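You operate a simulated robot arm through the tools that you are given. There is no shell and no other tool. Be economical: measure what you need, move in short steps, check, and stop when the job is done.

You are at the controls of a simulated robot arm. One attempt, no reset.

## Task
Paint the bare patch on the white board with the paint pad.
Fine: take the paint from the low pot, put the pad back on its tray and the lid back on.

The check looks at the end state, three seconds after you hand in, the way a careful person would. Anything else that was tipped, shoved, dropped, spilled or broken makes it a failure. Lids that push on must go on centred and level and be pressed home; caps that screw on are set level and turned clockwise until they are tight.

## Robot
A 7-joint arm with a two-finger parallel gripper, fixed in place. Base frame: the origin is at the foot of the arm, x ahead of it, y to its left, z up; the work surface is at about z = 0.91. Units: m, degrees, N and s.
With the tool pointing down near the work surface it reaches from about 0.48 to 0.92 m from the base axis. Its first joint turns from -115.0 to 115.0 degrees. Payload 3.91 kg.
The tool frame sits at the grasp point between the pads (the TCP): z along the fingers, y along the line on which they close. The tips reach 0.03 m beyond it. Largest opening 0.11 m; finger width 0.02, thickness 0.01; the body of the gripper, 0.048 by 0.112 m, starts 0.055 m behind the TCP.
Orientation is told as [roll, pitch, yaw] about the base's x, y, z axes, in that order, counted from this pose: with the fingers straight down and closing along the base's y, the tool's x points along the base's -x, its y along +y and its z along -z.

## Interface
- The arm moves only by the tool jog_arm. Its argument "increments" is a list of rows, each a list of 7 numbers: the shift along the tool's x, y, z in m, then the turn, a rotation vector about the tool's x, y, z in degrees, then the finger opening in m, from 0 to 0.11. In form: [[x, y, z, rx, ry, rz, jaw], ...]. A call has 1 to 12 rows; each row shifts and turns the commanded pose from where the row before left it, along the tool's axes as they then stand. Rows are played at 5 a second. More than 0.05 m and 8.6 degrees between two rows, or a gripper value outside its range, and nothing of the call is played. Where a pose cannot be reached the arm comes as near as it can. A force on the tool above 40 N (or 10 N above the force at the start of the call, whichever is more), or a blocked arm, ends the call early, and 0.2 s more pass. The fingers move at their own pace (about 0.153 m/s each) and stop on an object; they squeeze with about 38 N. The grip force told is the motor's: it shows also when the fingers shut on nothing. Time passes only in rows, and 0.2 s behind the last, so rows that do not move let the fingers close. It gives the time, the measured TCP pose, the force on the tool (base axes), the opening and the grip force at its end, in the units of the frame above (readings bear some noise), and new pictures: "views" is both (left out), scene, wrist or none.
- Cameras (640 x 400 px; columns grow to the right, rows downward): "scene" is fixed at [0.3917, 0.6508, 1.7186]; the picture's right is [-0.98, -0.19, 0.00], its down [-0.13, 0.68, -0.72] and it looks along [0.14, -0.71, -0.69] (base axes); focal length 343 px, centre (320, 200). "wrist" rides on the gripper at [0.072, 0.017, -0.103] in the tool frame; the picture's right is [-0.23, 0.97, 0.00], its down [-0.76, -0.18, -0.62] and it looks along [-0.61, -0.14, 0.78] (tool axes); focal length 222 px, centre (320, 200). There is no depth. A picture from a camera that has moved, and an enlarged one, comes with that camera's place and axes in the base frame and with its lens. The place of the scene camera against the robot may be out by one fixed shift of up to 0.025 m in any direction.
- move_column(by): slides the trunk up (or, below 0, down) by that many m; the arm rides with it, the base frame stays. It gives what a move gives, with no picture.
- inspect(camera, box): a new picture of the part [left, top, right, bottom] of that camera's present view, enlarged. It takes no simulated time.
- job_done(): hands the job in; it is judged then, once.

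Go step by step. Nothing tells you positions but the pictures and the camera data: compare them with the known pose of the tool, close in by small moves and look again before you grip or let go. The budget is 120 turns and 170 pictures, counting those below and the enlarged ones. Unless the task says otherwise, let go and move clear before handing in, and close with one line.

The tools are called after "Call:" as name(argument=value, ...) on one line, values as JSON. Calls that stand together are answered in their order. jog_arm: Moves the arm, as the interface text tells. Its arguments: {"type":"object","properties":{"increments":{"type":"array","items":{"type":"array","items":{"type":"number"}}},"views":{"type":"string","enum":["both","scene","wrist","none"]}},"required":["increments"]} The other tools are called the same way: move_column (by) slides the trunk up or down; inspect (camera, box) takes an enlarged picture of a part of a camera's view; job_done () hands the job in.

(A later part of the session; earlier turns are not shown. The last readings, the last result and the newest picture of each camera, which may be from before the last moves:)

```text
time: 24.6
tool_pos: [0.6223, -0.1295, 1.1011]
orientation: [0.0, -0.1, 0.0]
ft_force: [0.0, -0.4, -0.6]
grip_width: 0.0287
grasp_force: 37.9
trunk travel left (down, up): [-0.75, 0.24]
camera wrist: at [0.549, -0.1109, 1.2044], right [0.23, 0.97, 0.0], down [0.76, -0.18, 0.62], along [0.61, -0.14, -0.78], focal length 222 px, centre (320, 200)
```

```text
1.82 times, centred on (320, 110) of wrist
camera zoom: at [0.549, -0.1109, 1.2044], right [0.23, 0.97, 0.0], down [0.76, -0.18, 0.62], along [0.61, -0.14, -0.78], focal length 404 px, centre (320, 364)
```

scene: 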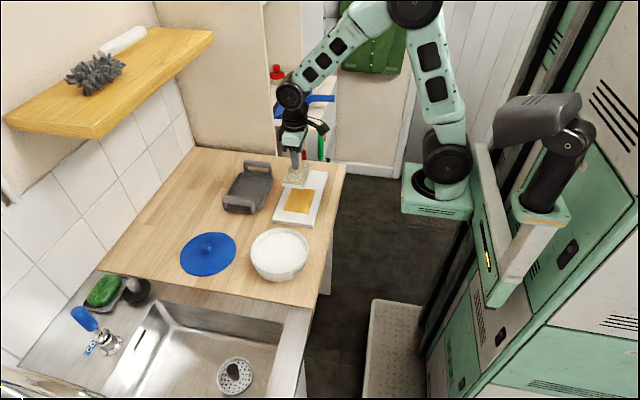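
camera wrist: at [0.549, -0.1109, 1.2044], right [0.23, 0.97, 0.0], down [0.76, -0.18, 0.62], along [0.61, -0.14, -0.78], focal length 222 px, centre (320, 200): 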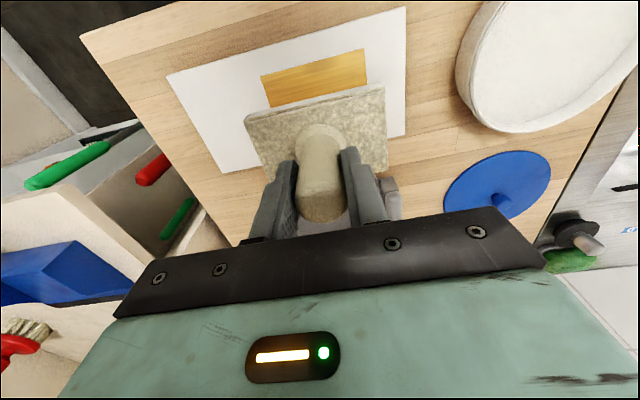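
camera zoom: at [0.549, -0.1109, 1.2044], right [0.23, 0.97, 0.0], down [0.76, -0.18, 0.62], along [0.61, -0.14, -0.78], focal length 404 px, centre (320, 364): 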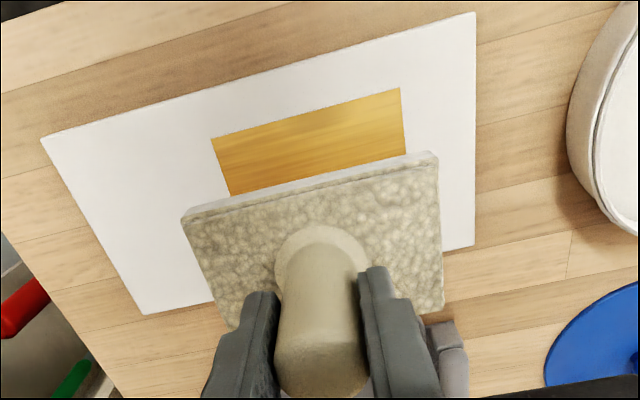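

The patch spans about x 0.581–0.663, y -0.186 to -0.070; the pad is a bit smaller, so I'll dab four overlapping positions ±15 mm. First corner: down gently.

Call:
jog_arm(increments=[[0.015, -0.015, 0.03, 0, 0, 0, 0], [0, 0, 0.04, 0, 0, 0, 0], [0, 0, 0.02, 0, 0, 0, 0], [0, 0, 0.003, 0, 0, 0, 0], [0, 0, 0.003, 0, 0, 0, 0], [0, 0, 0, 0, 0, 0, 0]])

Call:
inspect(camera="scene", box=[250, 140, 350, 240])

Call:
inspect(camera="wrist", box=[180, 0, 460, 220])

```text
time: 26.0
tool_pos: [0.6055, -0.1429, 1.0072]
orientation: [0.0, 0.0, 0.0]
ft_force: [-0.9, 0.9, 0.7]
grip_width: 0.029
grasp_force: 37.5
trunk travel left (down, up): [-0.75, 0.24]
camera wrist: at [0.5335, -0.1243, 1.109], right [0.23, 0.97, 0.0], down [0.76, -0.18, 0.62], along [0.61, -0.14, -0.78], focal length 222 px, centre (320, 200)
```

scene: 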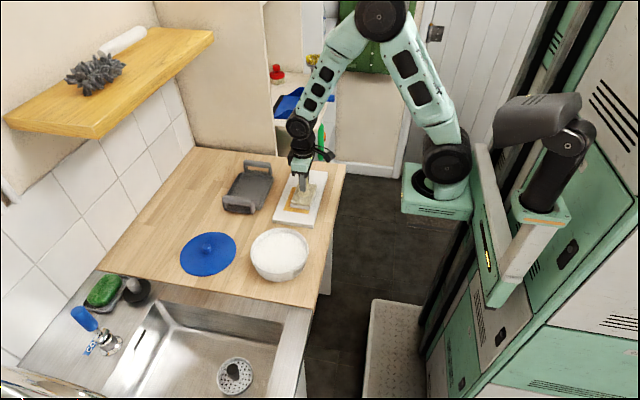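
wrist: 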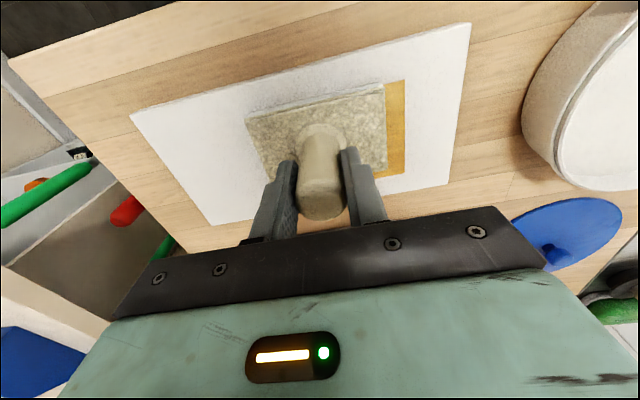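

```text
4.00 times, centred on (300, 190) of scene
camera zoom: at [0.3917, 0.6508, 1.7186], right [-0.98, -0.19, 0.0], down [-0.13, 0.68, -0.72], along [0.14, -0.71, -0.69], focal length 1373 px, centre (400, 240)
```

zoom: 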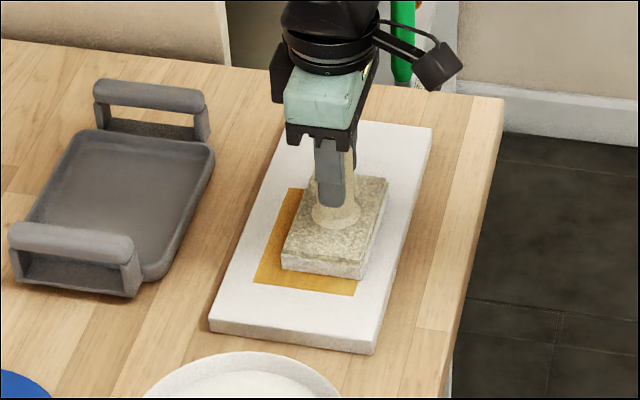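

```text
1.82 times, centred on (320, 110) of wrist
camera zoom: at [0.5335, -0.1243, 1.109], right [0.23, 0.97, 0.0], down [0.76, -0.18, 0.62], along [0.61, -0.14, -0.78], focal length 404 px, centre (320, 364)
```

zoom: 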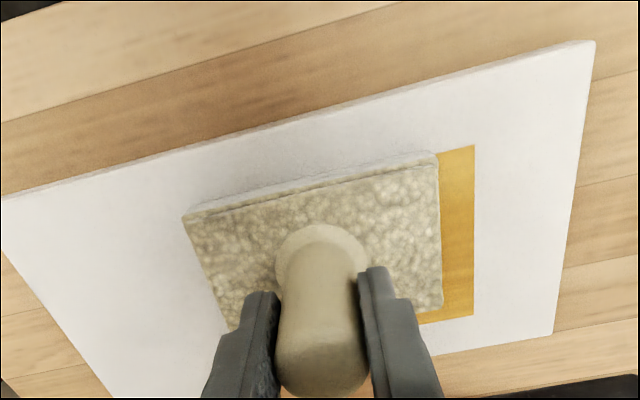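

Well placed past that corner. I press down in small steps to contact.

Call:
jog_arm(increments=[[0, 0, 0.003, 0, 0, 0, 0], [0, 0, 0.003, 0, 0, 0, 0], [0, 0, 0.002, 0, 0, 0, 0], [0, 0, 0.002, 0, 0, 0, 0], [0, 0, 0, 0, 0, 0, 0]], views="none")

```text
time: 27.2
tool_pos: [0.6068, -0.143, 0.9975]
orientation: [0.0, -0.3, 0.0]
ft_force: [4.1, -2.0, 29.3]
grip_width: 0.0289
grasp_force: 37.7
trunk travel left (down, up): [-0.75, 0.24]
```

Contact with 29 N. I lift, look at what was painted, and go to the next corner above.

Call:
jog_arm(increments=[[0, 0, 0, 0, 0, 0, 0], [0, 0, -0.015, 0, 0, 0, 0], [0, 0, -0.03, 0, 0, 0, 0], [0, 0.03, 0, 0, 0, 0, 0], [0, 0, 0, 0, 0, 0, 0]], views="wrist")

Call:
inspect(camera="scene", box=[250, 140, 350, 240])

```text
time: 28.4
tool_pos: [0.6061, -0.1125, 1.0412]
orientation: [0.0, 0.0, 0.0]
ft_force: [-0.2, 0.8, -0.6]
grip_width: 0.0284
grasp_force: 38.5
trunk travel left (down, up): [-0.75, 0.24]
camera wrist: at [0.5328, -0.0946, 1.1441], right [0.23, 0.97, 0.0], down [0.76, -0.18, 0.62], along [0.61, -0.14, -0.78], focal length 222 px, centre (320, 200)
```

wrist: 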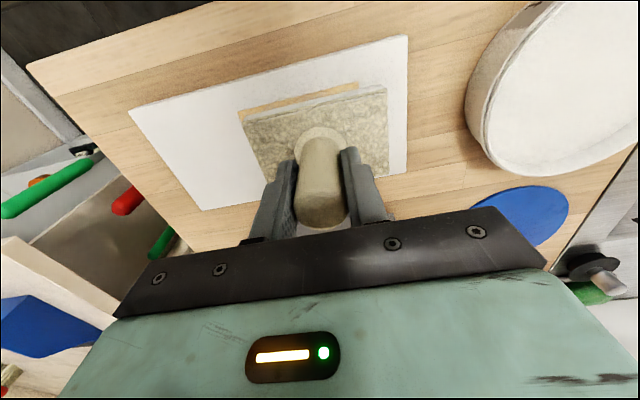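

```text
4.00 times, centred on (300, 190) of scene
camera zoom: at [0.3917, 0.6508, 1.7186], right [-0.98, -0.19, 0.0], down [-0.13, 0.68, -0.72], along [0.14, -0.71, -0.69], focal length 1373 px, centre (400, 240)
```

zoom: 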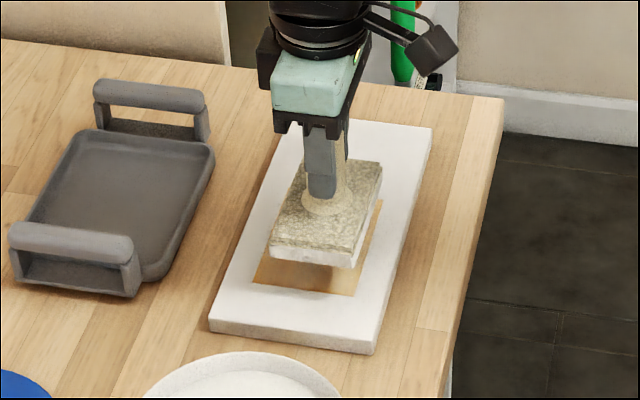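

Call:
inspect(camera="scene", box=[280, 175, 330, 225])

Call:
inspect(camera="wrist", box=[220, 60, 420, 180])

```text
8.00 times, centred on (305, 200) of scene
camera zoom: at [0.3917, 0.6508, 1.7186], right [-0.98, -0.19, 0.0], down [-0.13, 0.68, -0.72], along [0.14, -0.71, -0.69], focal length 2747 px, centre (440, 200)
```

zoom: 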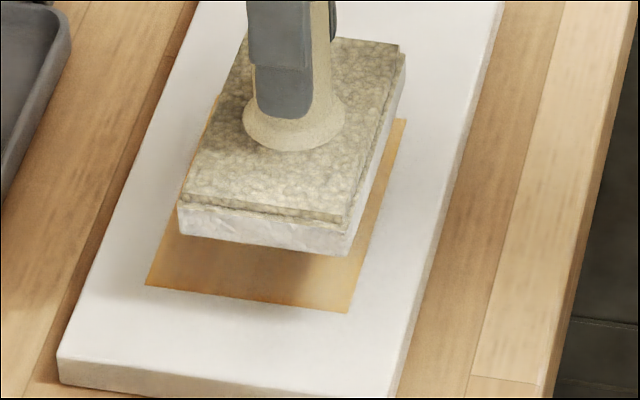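

```text
3.20 times, centred on (320, 120) of wrist
camera zoom: at [0.5328, -0.0946, 1.1441], right [0.23, 0.97, 0.0], down [0.76, -0.18, 0.62], along [0.61, -0.14, -0.78], focal length 711 px, centre (320, 456)
```

zoom: 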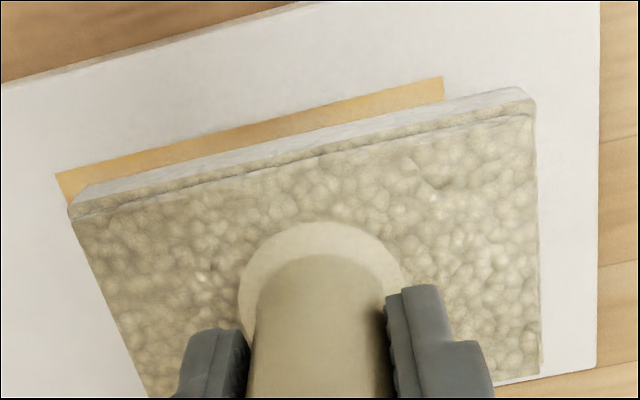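

The patch looks somewhat paler all over, so paint is being laid on. I press at the second corner and hold briefly.

Call:
jog_arm(increments=[[0, 0, 0.03, 0, 0, 0, 0], [0, 0, 0.01, 0, 0, 0, 0], [0, 0, 0.003, 0, 0, 0, 0], [0, 0, 0.002, 0, 0, 0, 0], [0, 0, 0, 0, 0, 0, 0], [0, 0, 0, 0, 0, 0, 0]], views="none")

Call:
inspect(camera="scene", box=[280, 175, 330, 225])

```text
time: 29.8
tool_pos: [0.6055, -0.112, 0.9973]
orientation: [0.0, -0.2, 0.0]
ft_force: [0.1, -2.2, 28.0]
grip_width: 0.0288
grasp_force: 37.7
trunk travel left (down, up): [-0.75, 0.24]
```

```text
8.00 times, centred on (305, 200) of scene
camera zoom: at [0.3917, 0.6508, 1.7186], right [-0.98, -0.19, 0.0], down [-0.13, 0.68, -0.72], along [0.14, -0.71, -0.69], focal length 2747 px, centre (440, 200)
```

zoom: 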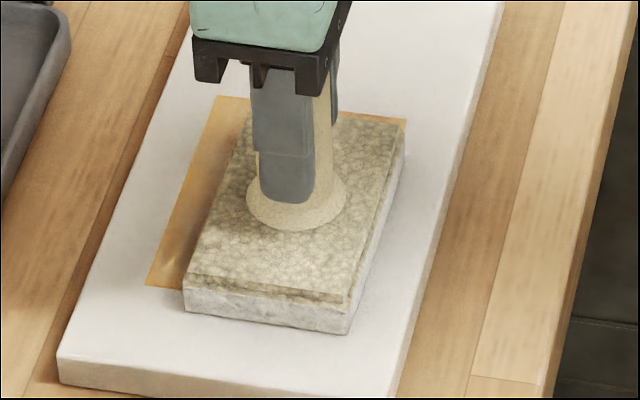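

The unpainted rest is still visible. I lift and press the third corner (+x, +y), then the fourth in the next call.

Call:
jog_arm(increments=[[0, 0, -0.015, 0, 0, 0, 0], [-0.03, 0, 0, 0, 0, 0, 0], [0, 0, 0.01, 0, 0, 0, 0], [0, 0, 0.003, 0, 0, 0, 0], [0, 0, 0.002, 0, 0, 0, 0], [0, 0, 0, 0, 0, 0, 0]], views="none")

Call:
inspect(camera="scene", box=[280, 175, 330, 225])

```text
time: 31.2
tool_pos: [0.6343, -0.1115, 0.9987]
orientation: [0.0, 0.0, 0.0]
ft_force: [-4.7, -2.0, 27.0]
grip_width: 0.0289
grasp_force: 37.8
trunk travel left (down, up): [-0.75, 0.24]
```

```text
8.00 times, centred on (305, 200) of scene
camera zoom: at [0.3917, 0.6508, 1.7186], right [-0.98, -0.19, 0.0], down [-0.13, 0.68, -0.72], along [0.14, -0.71, -0.69], focal length 2747 px, centre (440, 200)
```

zoom: 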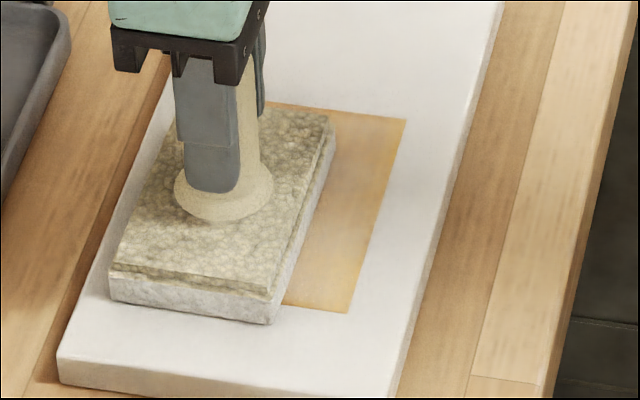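

Call:
jog_arm(increments=[[0, 0, -0.015, 0, 0, 0, 0], [0, -0.03, 0, 0, 0, 0, 0], [0, 0, 0.01, 0, 0, 0, 0], [0, 0, 0.003, 0, 0, 0, 0], [0, 0, 0.002, 0, 0, 0, 0], [0, 0, 0, 0, 0, 0, 0]], views="none")

Call:
jog_arm(increments=[[0, 0, -0.02, 0, 0, 0, 0], [0, 0, -0.04, 0, 0, 0, 0], [-0.04, 0, -0.02, 0, 0, 0, 0], [-0.04, 0, 0, 0, 0, 0, 0], [0, 0, 0, 0, 0, 0, 0]], views="wrist")

Call:
inspect(camera="scene", box=[280, 175, 330, 225])

```text
time: 32.6
tool_pos: [0.6363, -0.1416, 0.9995]
orientation: [0.0, -0.2, 0.0]
ft_force: [-2.0, -2.6, 27.0]
grip_width: 0.0289
grasp_force: 38.1
trunk travel left (down, up): [-0.75, 0.24]
```

```text
time: 33.8
tool_pos: [0.7158, -0.1423, 1.0768]
orientation: [0.0, -0.1, 0.0]
ft_force: [-0.4, 0.0, -1.1]
grip_width: 0.029
grasp_force: 37.9
trunk travel left (down, up): [-0.75, 0.24]
camera wrist: at [0.6434, -0.1245, 1.1787], right [0.23, 0.97, 0.0], down [0.76, -0.18, 0.62], along [0.61, -0.14, -0.78], focal length 222 px, centre (320, 200)
```

wrist: 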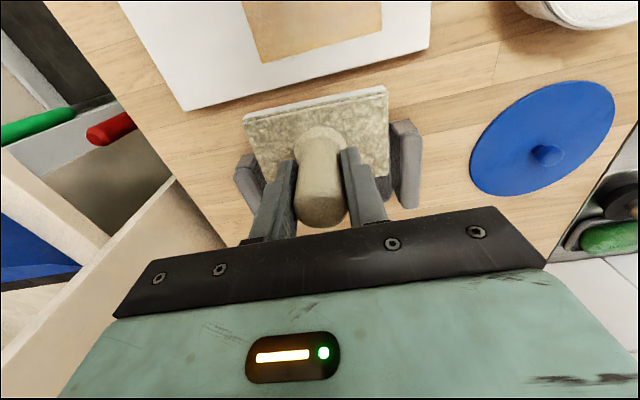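

```text
8.00 times, centred on (305, 200) of scene
camera zoom: at [0.3917, 0.6508, 1.7186], right [-0.98, -0.19, 0.0], down [-0.13, 0.68, -0.72], along [0.14, -0.71, -0.69], focal length 2747 px, centre (440, 200)
```

zoom: 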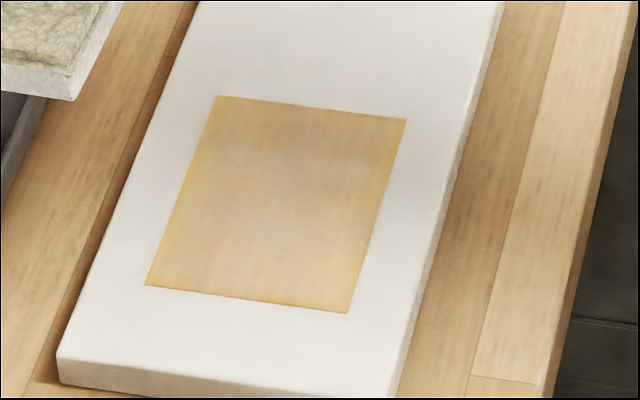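

The paint went on only thinly, least near the edges. I try light sliding strokes: first find a light contact at the (+x, -y) corner.

Call:
jog_arm(increments=[[0.035, -0.004, 0.02, 0, 0, 0, 0], [0.036, -0.004, 0.03, 0, 0, 0, 0], [0, 0, 0.027, 0, 0, 0, 0], [0, 0, 0.001, 0, 0, 0, 0], [0, 0, 0, 0, 0, 0, 0]], views="none")

```text
time: 35.0
tool_pos: [0.6447, -0.1499, 1.0003]
orientation: [0.0, -0.1, 0.0]
ft_force: [-3.6, 0.2, 22.9]
grip_width: 0.0288
grasp_force: 38.4
trunk travel left (down, up): [-0.75, 0.24]
```

Call:
jog_arm(increments=[[0, 0, -0.0012, 0, 0, 0, 0], [0.01, 0, 0, 0, 0, 0, 0], [0.01, 0, 0, 0, 0, 0, 0], [0.01, 0, 0, 0, 0, 0, 0]], views="none")

Call:
inspect(camera="scene", box=[280, 175, 330, 225])

```text
time: 36.0
tool_pos: [0.6135, -0.1506, 1.0003]
orientation: [-0.1, 0.1, 0.0]
ft_force: [-0.3, 0.8, 2.3]
grip_width: 0.0289
grasp_force: 37.6
trunk travel left (down, up): [-0.75, 0.24]
```

```text
8.00 times, centred on (305, 200) of scene
camera zoom: at [0.3917, 0.6508, 1.7186], right [-0.98, -0.19, 0.0], down [-0.13, 0.68, -0.72], along [0.14, -0.71, -0.69], focal length 2747 px, centre (440, 200)
```

zoom: 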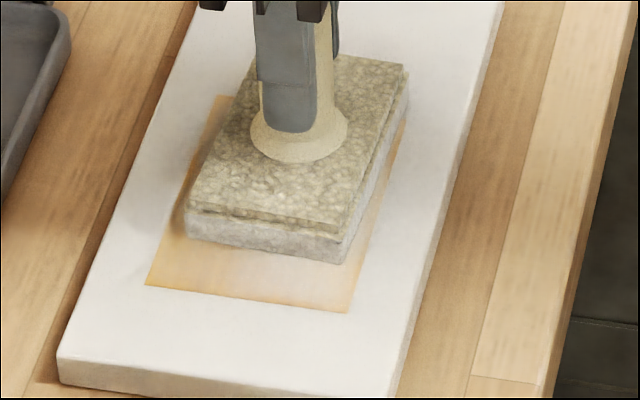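

The board stays put at light pressure and sliding works. I press slightly and make a loop of strokes around the patch.

Call:
jog_arm(increments=[[0.007, 0, 0.0008, 0, 0, 0, 0], [0.007, 0, 0, 0, 0, 0, 0], [0, 0.012, 0, 0, 0, 0, 0], [0, 0.012, 0, 0, 0, 0, 0], [0, 0.012, 0, 0, 0, 0, 0], [0, 0.01, 0, 0, 0, 0, 0], [-0.012, 0, 0, 0, 0, 0, 0], [-0.012, 0, 0, 0, 0, 0, 0], [-0.012, 0, 0, 0, 0, 0, 0], [-0.01, 0, 0, 0, 0, 0, 0]], views="none")

Call:
inspect(camera="scene", box=[280, 175, 330, 225])

```text
time: 38.2
tool_pos: [0.6459, -0.1042, 0.9999]
orientation: [-0.1, -0.1, 0.0]
ft_force: [0.2, 0.3, -0.1]
grip_width: 0.0287
grasp_force: 38.0
trunk travel left (down, up): [-0.75, 0.24]
```

```text
8.00 times, centred on (305, 200) of scene
camera zoom: at [0.3917, 0.6508, 1.7186], right [-0.98, -0.19, 0.0], down [-0.13, 0.68, -0.72], along [0.14, -0.71, -0.69], focal length 2747 px, centre (440, 200)
```

zoom: 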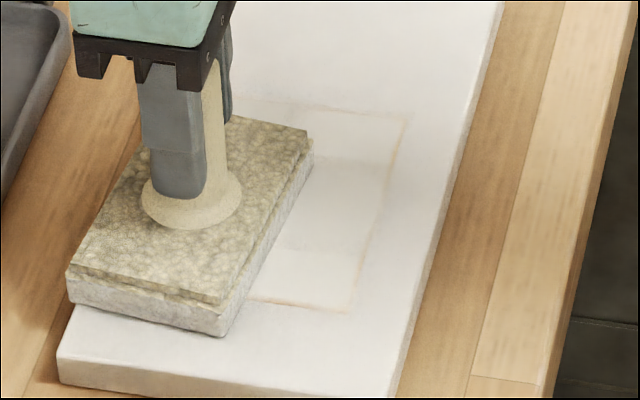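

Sliding strokes cover very well; only the outline remains faintly. I make a wider loop overlapping the edges.

Call:
jog_arm(increments=[[0, 0.006, 0.001, 0, 0, 0, 0], [0.013, 0, 0, 0, 0, 0, 0], [0.013, 0, 0, 0, 0, 0, 0], [0.013, 0, 0, 0, 0, 0, 0], [0.011, 0, 0, 0, 0, 0, 0], [0, -0.015, 0, 0, 0, 0, 0], [0, -0.015, 0, 0, 0, 0, 0], [0, -0.015, 0, 0, 0, 0, 0], [0, -0.015, 0, 0, 0, 0, 0]], views="none")

Call:
inspect(camera="scene", box=[280, 175, 330, 225])

```text
time: 40.2
tool_pos: [0.5958, -0.1587, 0.9986]
orientation: [0.0, 0.0, 0.0]
ft_force: [-0.2, 1.3, 0.3]
grip_width: 0.0282
grasp_force: 37.5
trunk travel left (down, up): [-0.75, 0.24]
```

```text
8.00 times, centred on (305, 200) of scene
camera zoom: at [0.3917, 0.6508, 1.7186], right [-0.98, -0.19, 0.0], down [-0.13, 0.68, -0.72], along [0.14, -0.71, -0.69], focal length 2747 px, centre (440, 200)
```

zoom: 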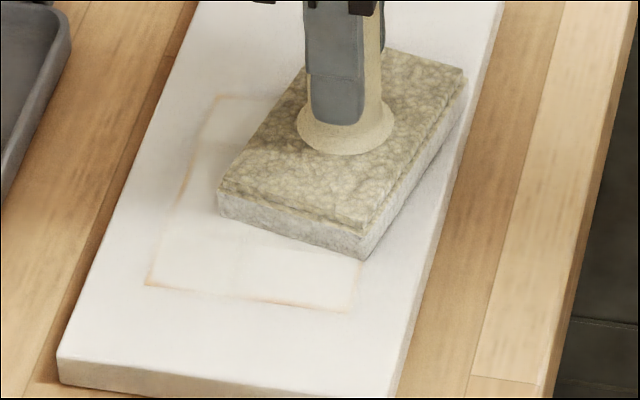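

Call:
jog_arm(increments=[[0, 0, 0.001, 0, 0, 0, 0], [-0.013, 0, 0, 0, 0, 0, 0], [-0.013, 0, 0, 0, 0, 0, 0], [-0.013, 0, 0, 0, 0, 0, 0], [-0.013, 0, 0.0003, 0, 0, 0, 0], [0, 0.015, 0, 0, 0, 0, 0], [0, 0.015, 0, 0, 0, 0, 0], [0, 0.015, 0, 0, 0, 0, 0], [0, 0.015, 0, 0, 0, 0, 0]], views="none")

Call:
inspect(camera="scene", box=[280, 175, 330, 225])

```text
time: 42.2
tool_pos: [0.6471, -0.0981, 0.998]
orientation: [0.0, -0.2, 0.0]
ft_force: [0.0, -7.0, 19.9]
grip_width: 0.0279
grasp_force: 37.8
trunk travel left (down, up): [-0.75, 0.24]
```

```text
8.00 times, centred on (305, 200) of scene
camera zoom: at [0.3917, 0.6508, 1.7186], right [-0.98, -0.19, 0.0], down [-0.13, 0.68, -0.72], along [0.14, -0.71, -0.69], focal length 2747 px, centre (440, 200)
```

zoom: 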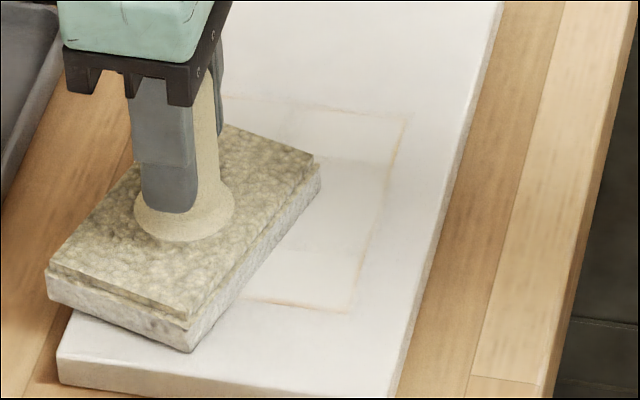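

The pad has turned in the grip during strokes. I lift and look from the wrist.

Call:
jog_arm(increments=[[0, 0, -0.02, 0, 0, 0, 0], [0, 0, -0.04, 0, 0, 0, 0], [0, 0.045, -0.02, 0, 0, 0, 0], [0, 0.045, 0, 0, 0, 0, 0], [0, 0, 0, 0, 0, 0, 0]], views="wrist")

Call:
inspect(camera="wrist", box=[180, 0, 460, 220])

Call:
inspect(camera="scene", box=[240, 160, 340, 260])

Call:
inspect(camera="scene", box=[280, 175, 330, 225])

```text
time: 43.4
tool_pos: [0.648, -0.0081, 1.0774]
orientation: [0.0, 0.1, 0.0]
ft_force: [0.8, -0.1, -2.1]
grip_width: 0.028
grasp_force: 37.8
trunk travel left (down, up): [-0.75, 0.24]
camera wrist: at [0.5761, 0.01, 1.1795], right [0.23, 0.97, 0.0], down [0.76, -0.18, 0.62], along [0.61, -0.14, -0.78], focal length 222 px, centre (320, 200)
```

wrist: 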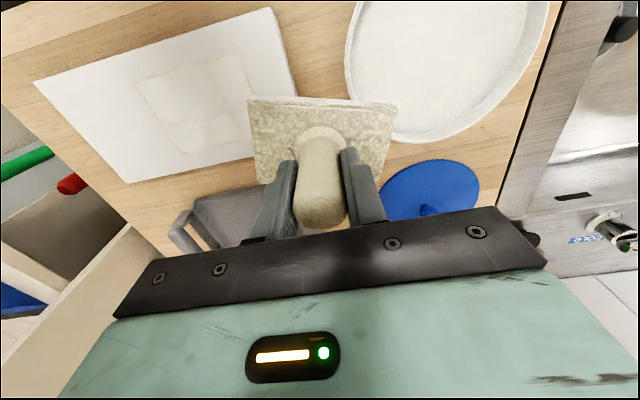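

```text
1.82 times, centred on (320, 110) of wrist
camera zoom: at [0.5761, 0.01, 1.1795], right [0.23, 0.97, 0.0], down [0.76, -0.18, 0.62], along [0.61, -0.14, -0.78], focal length 404 px, centre (320, 364)
```

zoom: 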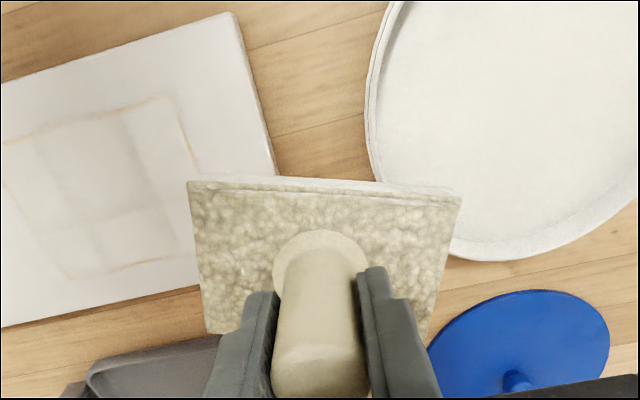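

```text
4.00 times, centred on (290, 210) of scene
camera zoom: at [0.3917, 0.6508, 1.7186], right [-0.98, -0.19, 0.0], down [-0.13, 0.68, -0.72], along [0.14, -0.71, -0.69], focal length 1373 px, centre (440, 160)
```

zoom: 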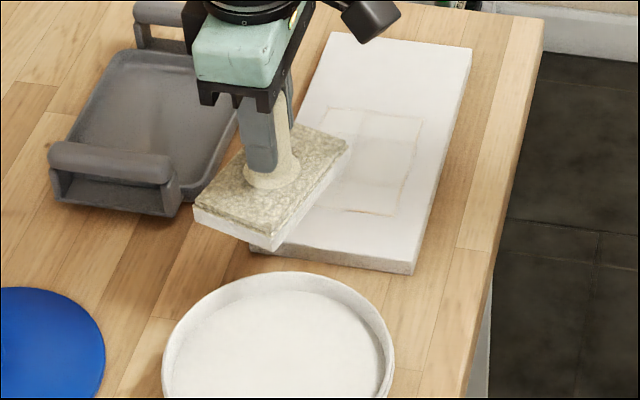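

```text
8.00 times, centred on (305, 200) of scene
camera zoom: at [0.3917, 0.6508, 1.7186], right [-0.98, -0.19, 0.0], down [-0.13, 0.68, -0.72], along [0.14, -0.71, -0.69], focal length 2747 px, centre (440, 200)
```

zoom: 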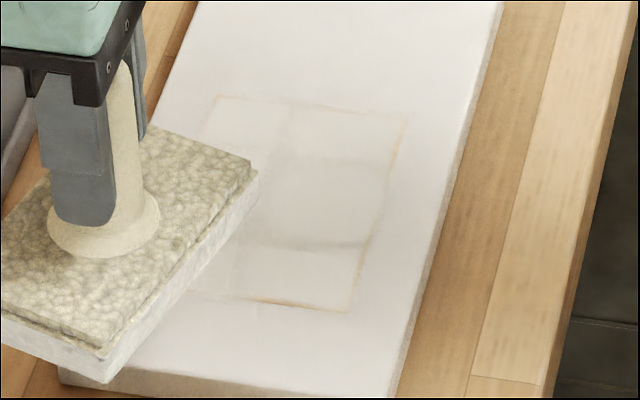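

The pad turned about 15° clockwise in the grip. I move above the pot, turn the tool +15° to square it, and look before dipping again for a second coat at the edges.

Call:
jog_arm(increments=[[0.01, 0.037, -0.01, 0, 0, 0, 0], [0.009, 0.037, 0, 0, 0, 0, 0], [0.009, 0.037, 0, 0, 0, 0, 0], [0, 0, 0, 0, 0, -7.6, 0], [0, 0, 0, 0, 0, -7.6, 0], [0, 0, 0, 0, 0, 0, 0]], views="wrist")

Call:
inspect(camera="scene", box=[240, 160, 340, 290])

Call:
inspect(camera="scene", box=[280, 175, 330, 225])

```text
time: 44.8
tool_pos: [0.6211, 0.1033, 1.0869]
orientation: [0.1, 0.0, 15.3]
ft_force: [-0.2, -0.1, -0.6]
grip_width: 0.0282
grasp_force: 38.8
trunk travel left (down, up): [-0.75, 0.24]
camera wrist: at [0.5466, 0.1009, 1.1893], right [-0.04, 1.0, 0.0], down [0.78, 0.03, 0.62], along [0.62, 0.02, -0.78], focal length 222 px, centre (320, 200)
```

wrist: 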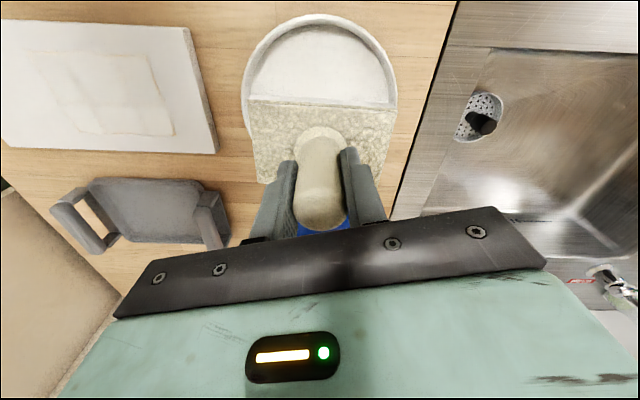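

```text
3.08 times, centred on (290, 225) of scene
camera zoom: at [0.3917, 0.6508, 1.7186], right [-0.98, -0.19, 0.0], down [-0.13, 0.68, -0.72], along [0.14, -0.71, -0.69], focal length 1056 px, centre (412, 123)
```

zoom: 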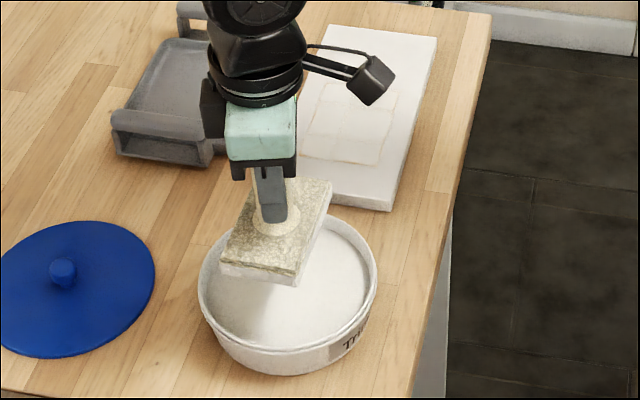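

```text
8.00 times, centred on (305, 200) of scene
camera zoom: at [0.3917, 0.6508, 1.7186], right [-0.98, -0.19, 0.0], down [-0.13, 0.68, -0.72], along [0.14, -0.71, -0.69], focal length 2747 px, centre (440, 200)
```

zoom: 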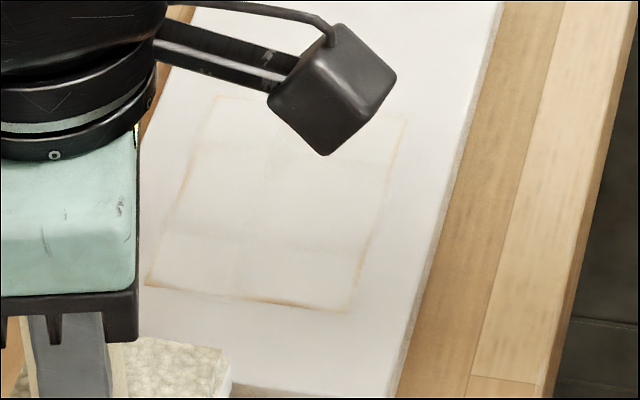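

Squared again. I dip to a light contact.

Call:
jog_arm(increments=[[0, 0, 0.04, 0, 0, 0, 0], [0, 0, 0.022, 0, 0, 0, 0], [0, 0, 0.003, 0, 0, 0, 0], [0, 0, 0.002, 0, 0, 0, 0], [0, 0, 0, 0, 0, 0, 0]], views="none")

```text
time: 46.0
tool_pos: [0.6205, 0.1032, 1.0186]
orientation: [0.1, -0.1, 15.1]
ft_force: [-0.1, -0.3, -0.5]
grip_width: 0.0278
grasp_force: 38.2
trunk travel left (down, up): [-0.75, 0.24]
```

Call:
jog_arm(increments=[[0, 0, 0.001, 0, 0, 0, 0], [0, 0, 0.001, 0, 0, 0, 0], [0, 0, 0.001, 0, 0, 0, 0], [0, 0, 0, 0, 0, 0, 0]], views="none")

Call:
inspect(camera="scene", box=[230, 190, 330, 290])

```text
time: 47.0
tool_pos: [0.6207, 0.1039, 1.0166]
orientation: [0.0, 0.1, 15.2]
ft_force: [0.2, -0.4, -0.9]
grip_width: 0.028
grasp_force: 38.1
trunk travel left (down, up): [-0.75, 0.24]
```

```text
4.00 times, centred on (280, 240) of scene
camera zoom: at [0.3917, 0.6508, 1.7186], right [-0.98, -0.19, 0.0], down [-0.13, 0.68, -0.72], along [0.14, -0.71, -0.69], focal length 1373 px, centre (480, 40)
```

zoom: 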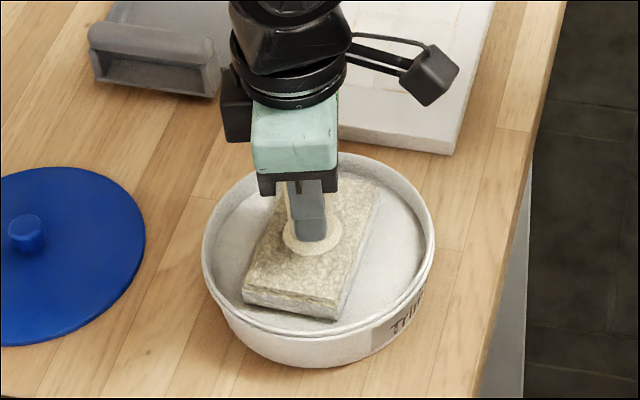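

Call:
jog_arm(increments=[[0, 0, 0.0015, 0, 0, 0, 0], [0, 0, 0.0015, 0, 0, 0, 0], [0, 0, 0.001, 0, 0, 0, 0], [0, 0, 0, 0, 0, 0, 0]], views="none")

```text
time: 48.0
tool_pos: [0.6208, 0.1021, 1.0141]
orientation: [0.1, -0.2, 15.2]
ft_force: [-0.9, -0.4, 25.6]
grip_width: 0.0279
grasp_force: 38.1
trunk travel left (down, up): [-0.75, 0.24]
```

Contact with paint. I lift and carry to the (-x, +y) edge of the patch, down to just above it.

Call:
jog_arm(increments=[[0, 0, -0.01, 0, 0, 0, 0], [0, 0, -0.03, 0, 0, 0, 0], [0, 0, -0.025, 0, 0, 0, 0], [0.0152, -0.0369, 0, 0, 0, 0, 0], [0.0152, -0.0369, 0, 0, 0, 0, 0], [0.0152, -0.0369, 0, 0, 0, 0, 0], [0.0152, -0.0369, 0, 0, 0, 0, 0], [0.0152, -0.0369, 0, 0, 0, 0, 0], [0, 0, 0.045, 0, 0, 0, 0], [0, 0, 0.03, 0, 0, 0, 0], [0, 0, 0, 0, 0, 0, 0]], views="wrist")

Call:
inspect(camera="scene", box=[270, 165, 340, 235])

```text
time: 50.4
tool_pos: [0.5957, -0.0967, 1.0033]
orientation: [-0.1, 0.0, 15.2]
ft_force: [-0.3, -0.1, -0.6]
grip_width: 0.0278
grasp_force: 37.9
trunk travel left (down, up): [-0.75, 0.24]
camera wrist: at [0.5215, -0.0974, 1.1056], right [-0.04, 1.0, 0.0], down [0.78, 0.03, 0.62], along [0.62, 0.02, -0.78], focal length 222 px, centre (320, 200)
```

wrist: 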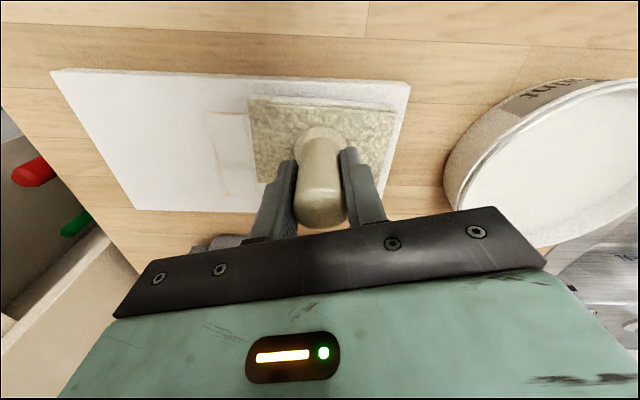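

```text
5.71 times, centred on (305, 200) of scene
camera zoom: at [0.3917, 0.6508, 1.7186], right [-0.98, -0.19, 0.0], down [-0.13, 0.68, -0.72], along [0.14, -0.71, -0.69], focal length 1962 px, centre (406, 200)
```

zoom: 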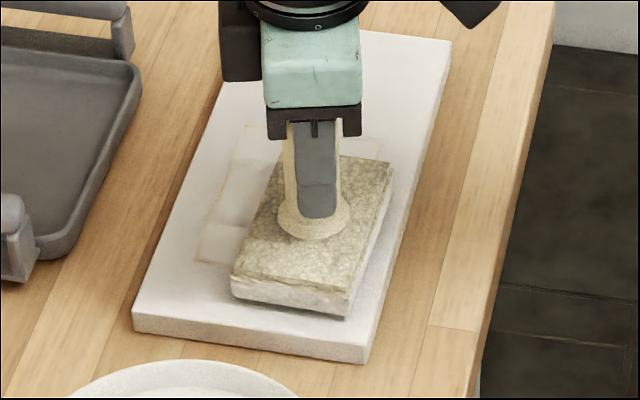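

Good placement. I creep to light contact.

Call:
jog_arm(increments=[[0, 0, 0.003, 0, 0, 0, 0], [0, 0, 0.002, 0, 0, 0, 0], [0, 0, 0.001, 0, 0, 0, 0], [0, 0, 0.001, 0, 0, 0, 0], [0, 0, 0, 0, 0, 0, 0]], views="none")

```text
time: 51.6
tool_pos: [0.5957, -0.0959, 0.9985]
orientation: [-0.2, -0.3, 15.2]
ft_force: [-1.4, -0.2, 35.4]
grip_width: 0.028
grasp_force: 37.7
trunk travel left (down, up): [-0.75, 0.24]
```

Call:
jog_arm(increments=[[0, 0, -0.002, 0, 0, 0, 0], [-0.01255, -0.0034, 0, 0, 0, 0, 0], [-0.01255, -0.0034, 0, 0, 0, 0, 0], [-0.01255, -0.0034, 0, 0, 0, 0, 0], [-0.01255, -0.0034, 0, 0, 0, 0, 0]], views="none")

Call:
inspect(camera="scene", box=[270, 165, 340, 235])

```text
time: 52.8
tool_pos: [0.6476, -0.0956, 0.9986]
orientation: [0.0, 0.1, 15.2]
ft_force: [-3.8, -0.1, 7.2]
grip_width: 0.0279
grasp_force: 38.1
trunk travel left (down, up): [-0.75, 0.24]
```

```text
5.71 times, centred on (305, 200) of scene
camera zoom: at [0.3917, 0.6508, 1.7186], right [-0.98, -0.19, 0.0], down [-0.13, 0.68, -0.72], along [0.14, -0.71, -0.69], focal length 1962 px, centre (406, 200)
```

zoom: 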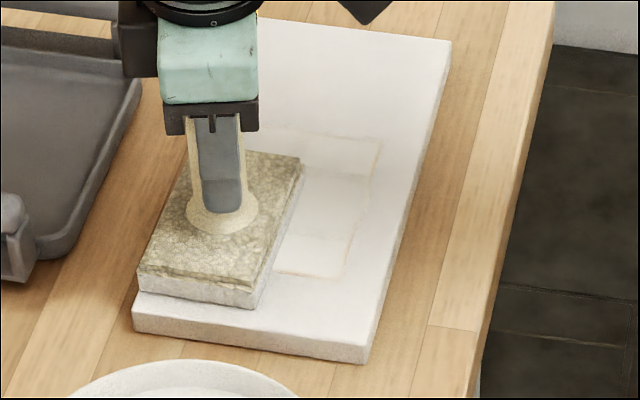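

Light pressure works and no rotation now. I keep slightly inboard and stroke along -y, then -x, then back +y.

Call:
jog_arm(increments=[[0.0068, 0.0018, 0.0002, 0, 0, 0, 0], [0.0036, -0.0133, 0, 0, 0, 0, 0], [0.0036, -0.0133, 0, 0, 0, 0, 0], [0.0036, -0.0133, 0, 0, 0, 0, 0], [0.0036, -0.0133, 0, 0, 0, 0, 0], [0.0036, -0.0133, 0, 0, 0, 0, 0]], views="none")

Call:
inspect(camera="scene", box=[270, 165, 340, 235])

```text
time: 54.2
tool_pos: [0.6407, -0.1624, 0.9984]
orientation: [0.1, 0.0, 15.2]
ft_force: [0.2, 4.5, 13.0]
grip_width: 0.028
grasp_force: 37.7
trunk travel left (down, up): [-0.75, 0.24]
```

```text
5.71 times, centred on (305, 200) of scene
camera zoom: at [0.3917, 0.6508, 1.7186], right [-0.98, -0.19, 0.0], down [-0.13, 0.68, -0.72], along [0.14, -0.71, -0.69], focal length 1962 px, centre (406, 200)
```

zoom: 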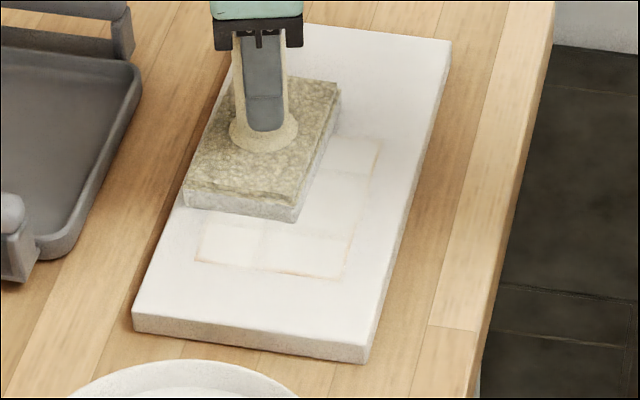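

Call:
jog_arm(increments=[[0.0138, 0.0037, 0, 0, 0, 0, 0], [0.0138, 0.0037, 0, 0, 0, 0, 0], [0.0138, 0.0037, 0, 0, 0, 0, 0], [-0.0036, 0.0133, 0, 0, 0, 0, 0], [-0.0036, 0.0133, 0, 0, 0, 0, 0], [-0.0036, 0.0133, 0, 0, 0, 0, 0], [-0.0036, 0.0133, 0, 0, 0, 0, 0], [-0.0036, 0.0133, 0, 0, 0, 0, 0], [-0.0036, 0.0133, 0, 0, 0, 0, 0]], views="none")

Call:
inspect(camera="scene", box=[270, 165, 340, 235])

```text
time: 56.2
tool_pos: [0.5973, -0.0809, 0.9977]
orientation: [0.0, 0.0, 15.2]
ft_force: [-0.4, -3.8, 10.5]
grip_width: 0.0278
grasp_force: 38.2
trunk travel left (down, up): [-0.75, 0.24]
```

```text
5.71 times, centred on (305, 200) of scene
camera zoom: at [0.3917, 0.6508, 1.7186], right [-0.98, -0.19, 0.0], down [-0.13, 0.68, -0.72], along [0.14, -0.71, -0.69], focal length 1962 px, centre (406, 200)
```

zoom: 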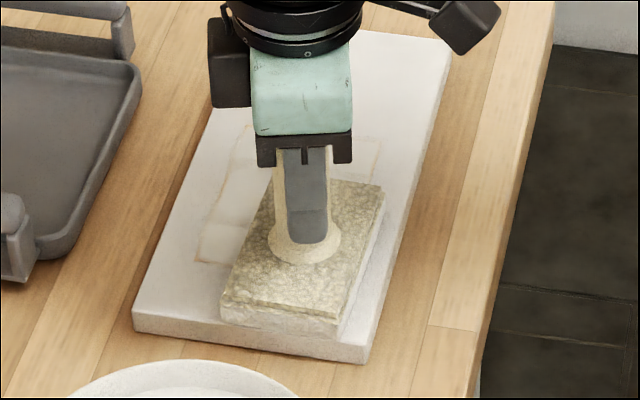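

One more stroke along +x over the +y edge, then I lift and look.

Call:
jog_arm(increments=[[-0.0138, -0.0037, 0.0002, 0, 0, 0, 0], [-0.0138, -0.0037, 0, 0, 0, 0, 0], [-0.0138, -0.0037, 0, 0, 0, 0, 0], [0, 0, -0.015, 0, 0, 0, 0], [0, 0, -0.04, 0, 0, 0, 0], [-0.035, 0, -0.02, 0, 0, 0, 0], [-0.04, 0, 0, 0, 0, 0, 0], [0, 0, 0, 0, 0, 0, 0]], views="wrist")

Call:
inspect(camera="scene", box=[275, 170, 335, 230])

```text
time: 58.0
tool_pos: [0.7138, -0.0634, 1.0726]
orientation: [0.0, 0.0, 15.3]
ft_force: [-0.4, 0.3, -0.6]
grip_width: 0.0278
grasp_force: 38.4
trunk travel left (down, up): [-0.75, 0.24]
camera wrist: at [0.6388, -0.064, 1.1755], right [-0.04, 1.0, 0.0], down [0.78, 0.03, 0.62], along [0.62, 0.02, -0.78], focal length 222 px, centre (320, 200)
```

wrist: 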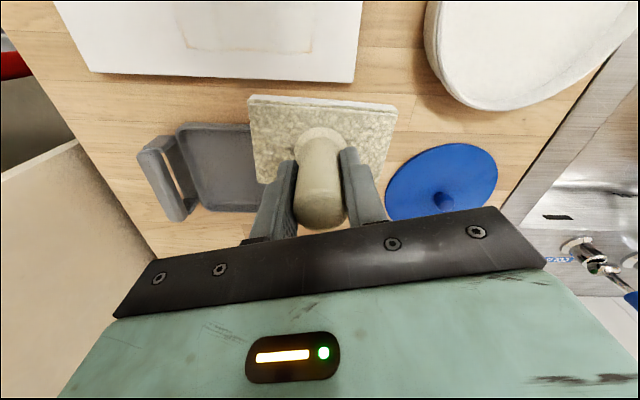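

```text
6.67 times, centred on (305, 200) of scene
camera zoom: at [0.3917, 0.6508, 1.7186], right [-0.98, -0.19, 0.0], down [-0.13, 0.68, -0.72], along [0.14, -0.71, -0.69], focal length 2289 px, centre (420, 200)
```

zoom: 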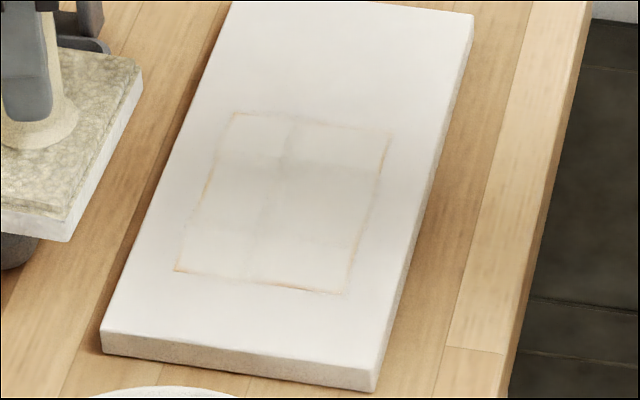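

Only a hairline outline seems left. I view the patch from directly above to judge it.

Call:
jog_arm(increments=[[0.0163, -0.0124, -0.032, 0, 0, 0, 0], [0.0163, -0.0124, -0.032, 0, 0, 0, 0], [0.0163, -0.0124, -0.032, 0, 0, 0, 0], [0.0163, -0.0124, -0.032, 0, 0, 0, 0], [0, 0, 0, 0, 0, 0, 0]], views="none")

Call:
inspect(camera="wrist", box=[200, 0, 440, 150])

```text
time: 59.2
tool_pos: [0.6632, -0.1277, 1.2007]
orientation: [0.0, 0.0, 15.1]
ft_force: [0.8, -0.4, -1.3]
grip_width: 0.0278
grasp_force: 38.0
trunk travel left (down, up): [-0.75, 0.24]
```

```text
2.67 times, centred on (320, 75) of wrist
camera zoom: at [0.5887, -0.1285, 1.3033], right [-0.04, 1.0, 0.0], down [0.78, 0.03, 0.62], along [0.62, 0.02, -0.78], focal length 592 px, centre (320, 533)
```

zoom: 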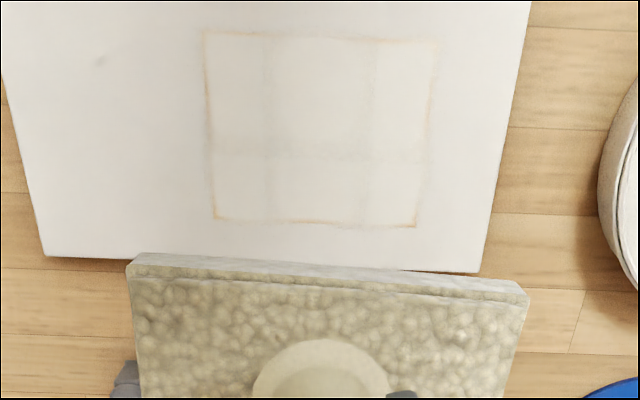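

The patch is evenly white (just a seam line). I now take the pad back above its tray at (0.7975, -0.148).

Call:
jog_arm(increments=[[-0.0311, -0.0137, 0.025, 0, 0, 0, 0], [-0.0311, -0.0137, 0.025, 0, 0, 0, 0], [-0.0311, -0.0137, 0.025, 0, 0, 0, 0], [-0.0311, -0.0137, 0.025, 0, 0, 0, 0], [0, 0, 0.02, 0, 0, -1.5, 0], [0, 0, 0, 0, 0, 0, 0]])

Call:
inspect(camera="scene", box=[200, 130, 300, 220])

Call:
inspect(camera="wrist", box=[180, 0, 460, 220])

```text
time: 60.6
tool_pos: [0.7982, -0.1478, 1.0801]
orientation: [0.0, 0.0, 16.7]
ft_force: [1.5, 1.2, -0.5]
grip_width: 0.0278
grasp_force: 37.7
trunk travel left (down, up): [-0.75, 0.24]
camera wrist: at [0.7237, -0.1504, 1.1829], right [-0.06, 1.0, 0.0], down [0.78, 0.05, 0.62], along [0.62, 0.04, -0.78], focal length 222 px, centre (320, 200)
```

scene: 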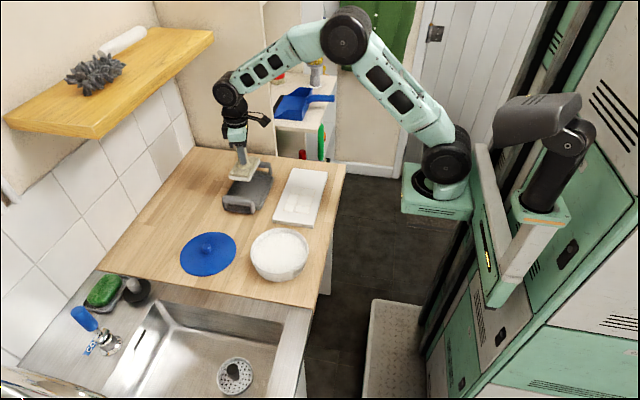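
wrist: 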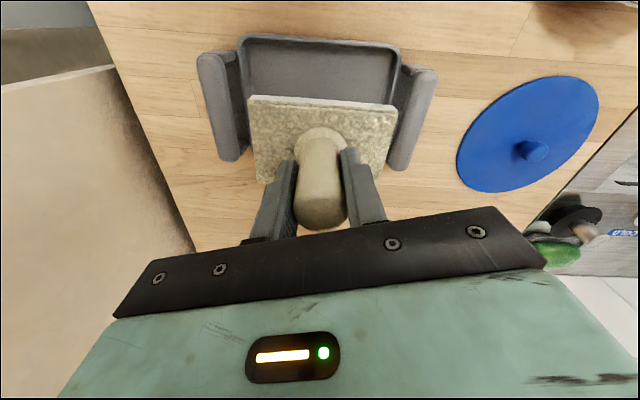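

```text
4.44 times, centred on (250, 175) of scene
camera zoom: at [0.3917, 0.6508, 1.7186], right [-0.98, -0.19, 0.0], down [-0.13, 0.68, -0.72], along [0.14, -0.71, -0.69], focal length 1526 px, centre (631, 311)
```

zoom: 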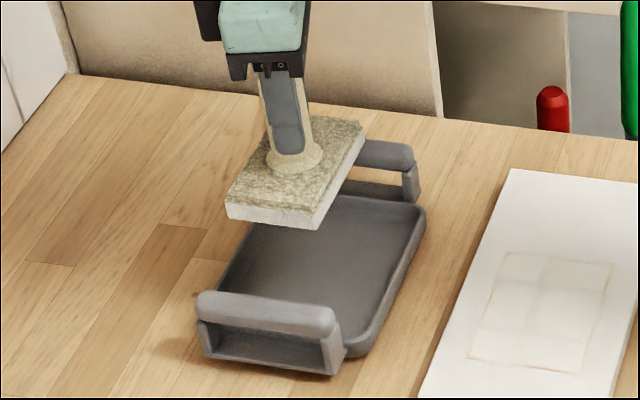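

```text
1.82 times, centred on (320, 110) of wrist
camera zoom: at [0.7237, -0.1504, 1.1829], right [-0.06, 1.0, 0.0], down [0.78, 0.05, 0.62], along [0.62, 0.04, -0.78], focal length 404 px, centre (320, 364)
```

zoom: 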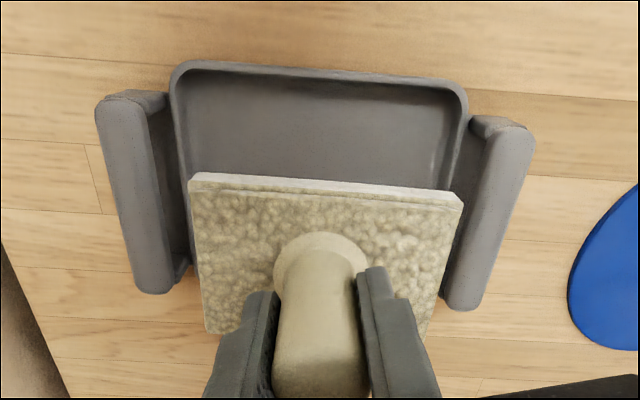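

Well aligned with the tray. I lower to just above its floor.

Call:
jog_arm(increments=[[0, 0, 0.04, 0, 0, 0, 0], [0, 0, 0.035, 0, 0, 0, 0], [0, 0, 0, 0, 0, 0, 0]], views="wrist")

Call:
inspect(camera="scene", box=[200, 130, 300, 220])

```text
time: 61.4
tool_pos: [0.7984, -0.1479, 1.0036]
orientation: [0.0, -0.1, 16.7]
ft_force: [-0.3, 0.2, -0.8]
grip_width: 0.0282
grasp_force: 38.3
trunk travel left (down, up): [-0.75, 0.24]
camera wrist: at [0.7231, -0.1505, 1.1074], right [-0.06, 1.0, 0.0], down [0.78, 0.05, 0.62], along [0.62, 0.04, -0.78], focal length 222 px, centre (320, 200)
```

wrist: 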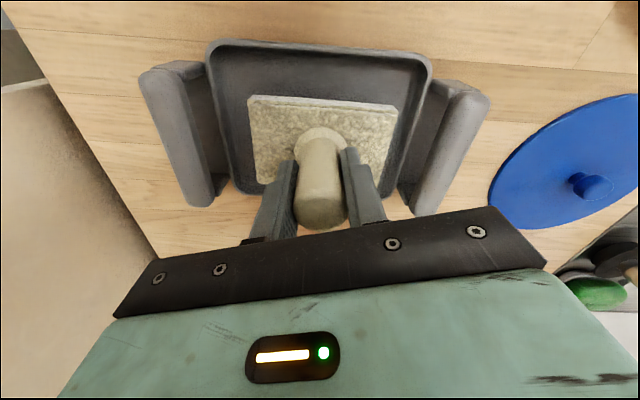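

```text
4.44 times, centred on (250, 175) of scene
camera zoom: at [0.3917, 0.6508, 1.7186], right [-0.98, -0.19, 0.0], down [-0.13, 0.68, -0.72], along [0.14, -0.71, -0.69], focal length 1526 px, centre (631, 311)
```

zoom: 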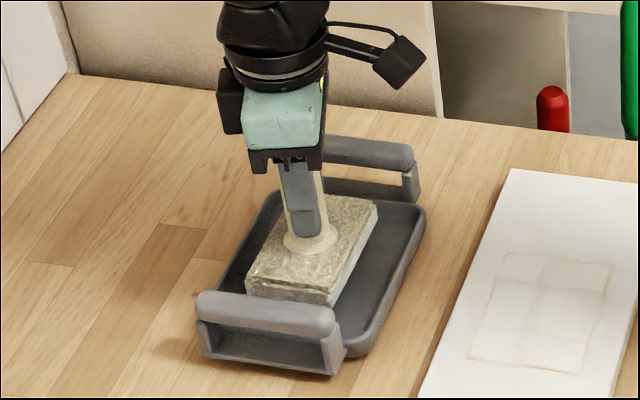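

Call:
jog_arm(increments=[[0, 0, 0.01, 0, 0, 0, 0], [0, 0, 0.004, 0, 0, 0, 0], [0, 0, 0.002, 0, 0, 0, 0], [0, 0, 0.001, 0, 0, 0, 0], [0, 0, 0.001, 0, 0, 0, 0], [0, 0, 0, 0, 0, 0, 0]], views="none")

```text
time: 62.8
tool_pos: [0.7978, -0.1476, 0.9878]
orientation: [0.1, 0.0, 16.6]
ft_force: [-0.2, 0.7, -0.6]
grip_width: 0.028
grasp_force: 37.5
trunk travel left (down, up): [-0.75, 0.24]
```

No contact yet; I continue in 1 mm steps.

Call:
jog_arm(increments=[[0, 0, 0.001, 0, 0, 0, 0], [0, 0, 0.001, 0, 0, 0, 0], [0, 0, 0.001, 0, 0, 0, 0], [0, 0, 0, 0, 0, 0, 0]], views="none")

```text
time: 63.8
tool_pos: [0.7974, -0.1474, 0.9845]
orientation: [0.0, 0.0, 16.7]
ft_force: [0.0, 0.0, -0.9]
grip_width: 0.028
grasp_force: 37.5
trunk travel left (down, up): [-0.75, 0.24]
```

Call:
jog_arm(increments=[[0, 0, 0.001, 0, 0, 0, 0], [0, 0, 0.001, 0, 0, 0, 0], [0, 0, 0.001, 0, 0, 0, 0], [0, 0, 0, 0, 0, 0, 0]], views="none")

```text
time: 64.8
tool_pos: [0.7979, -0.1482, 0.9833]
orientation: [-0.1, -0.2, 16.7]
ft_force: [-4.2, -0.4, 26.4]
grip_width: 0.0278
grasp_force: 38.1
trunk travel left (down, up): [-0.75, 0.24]
```

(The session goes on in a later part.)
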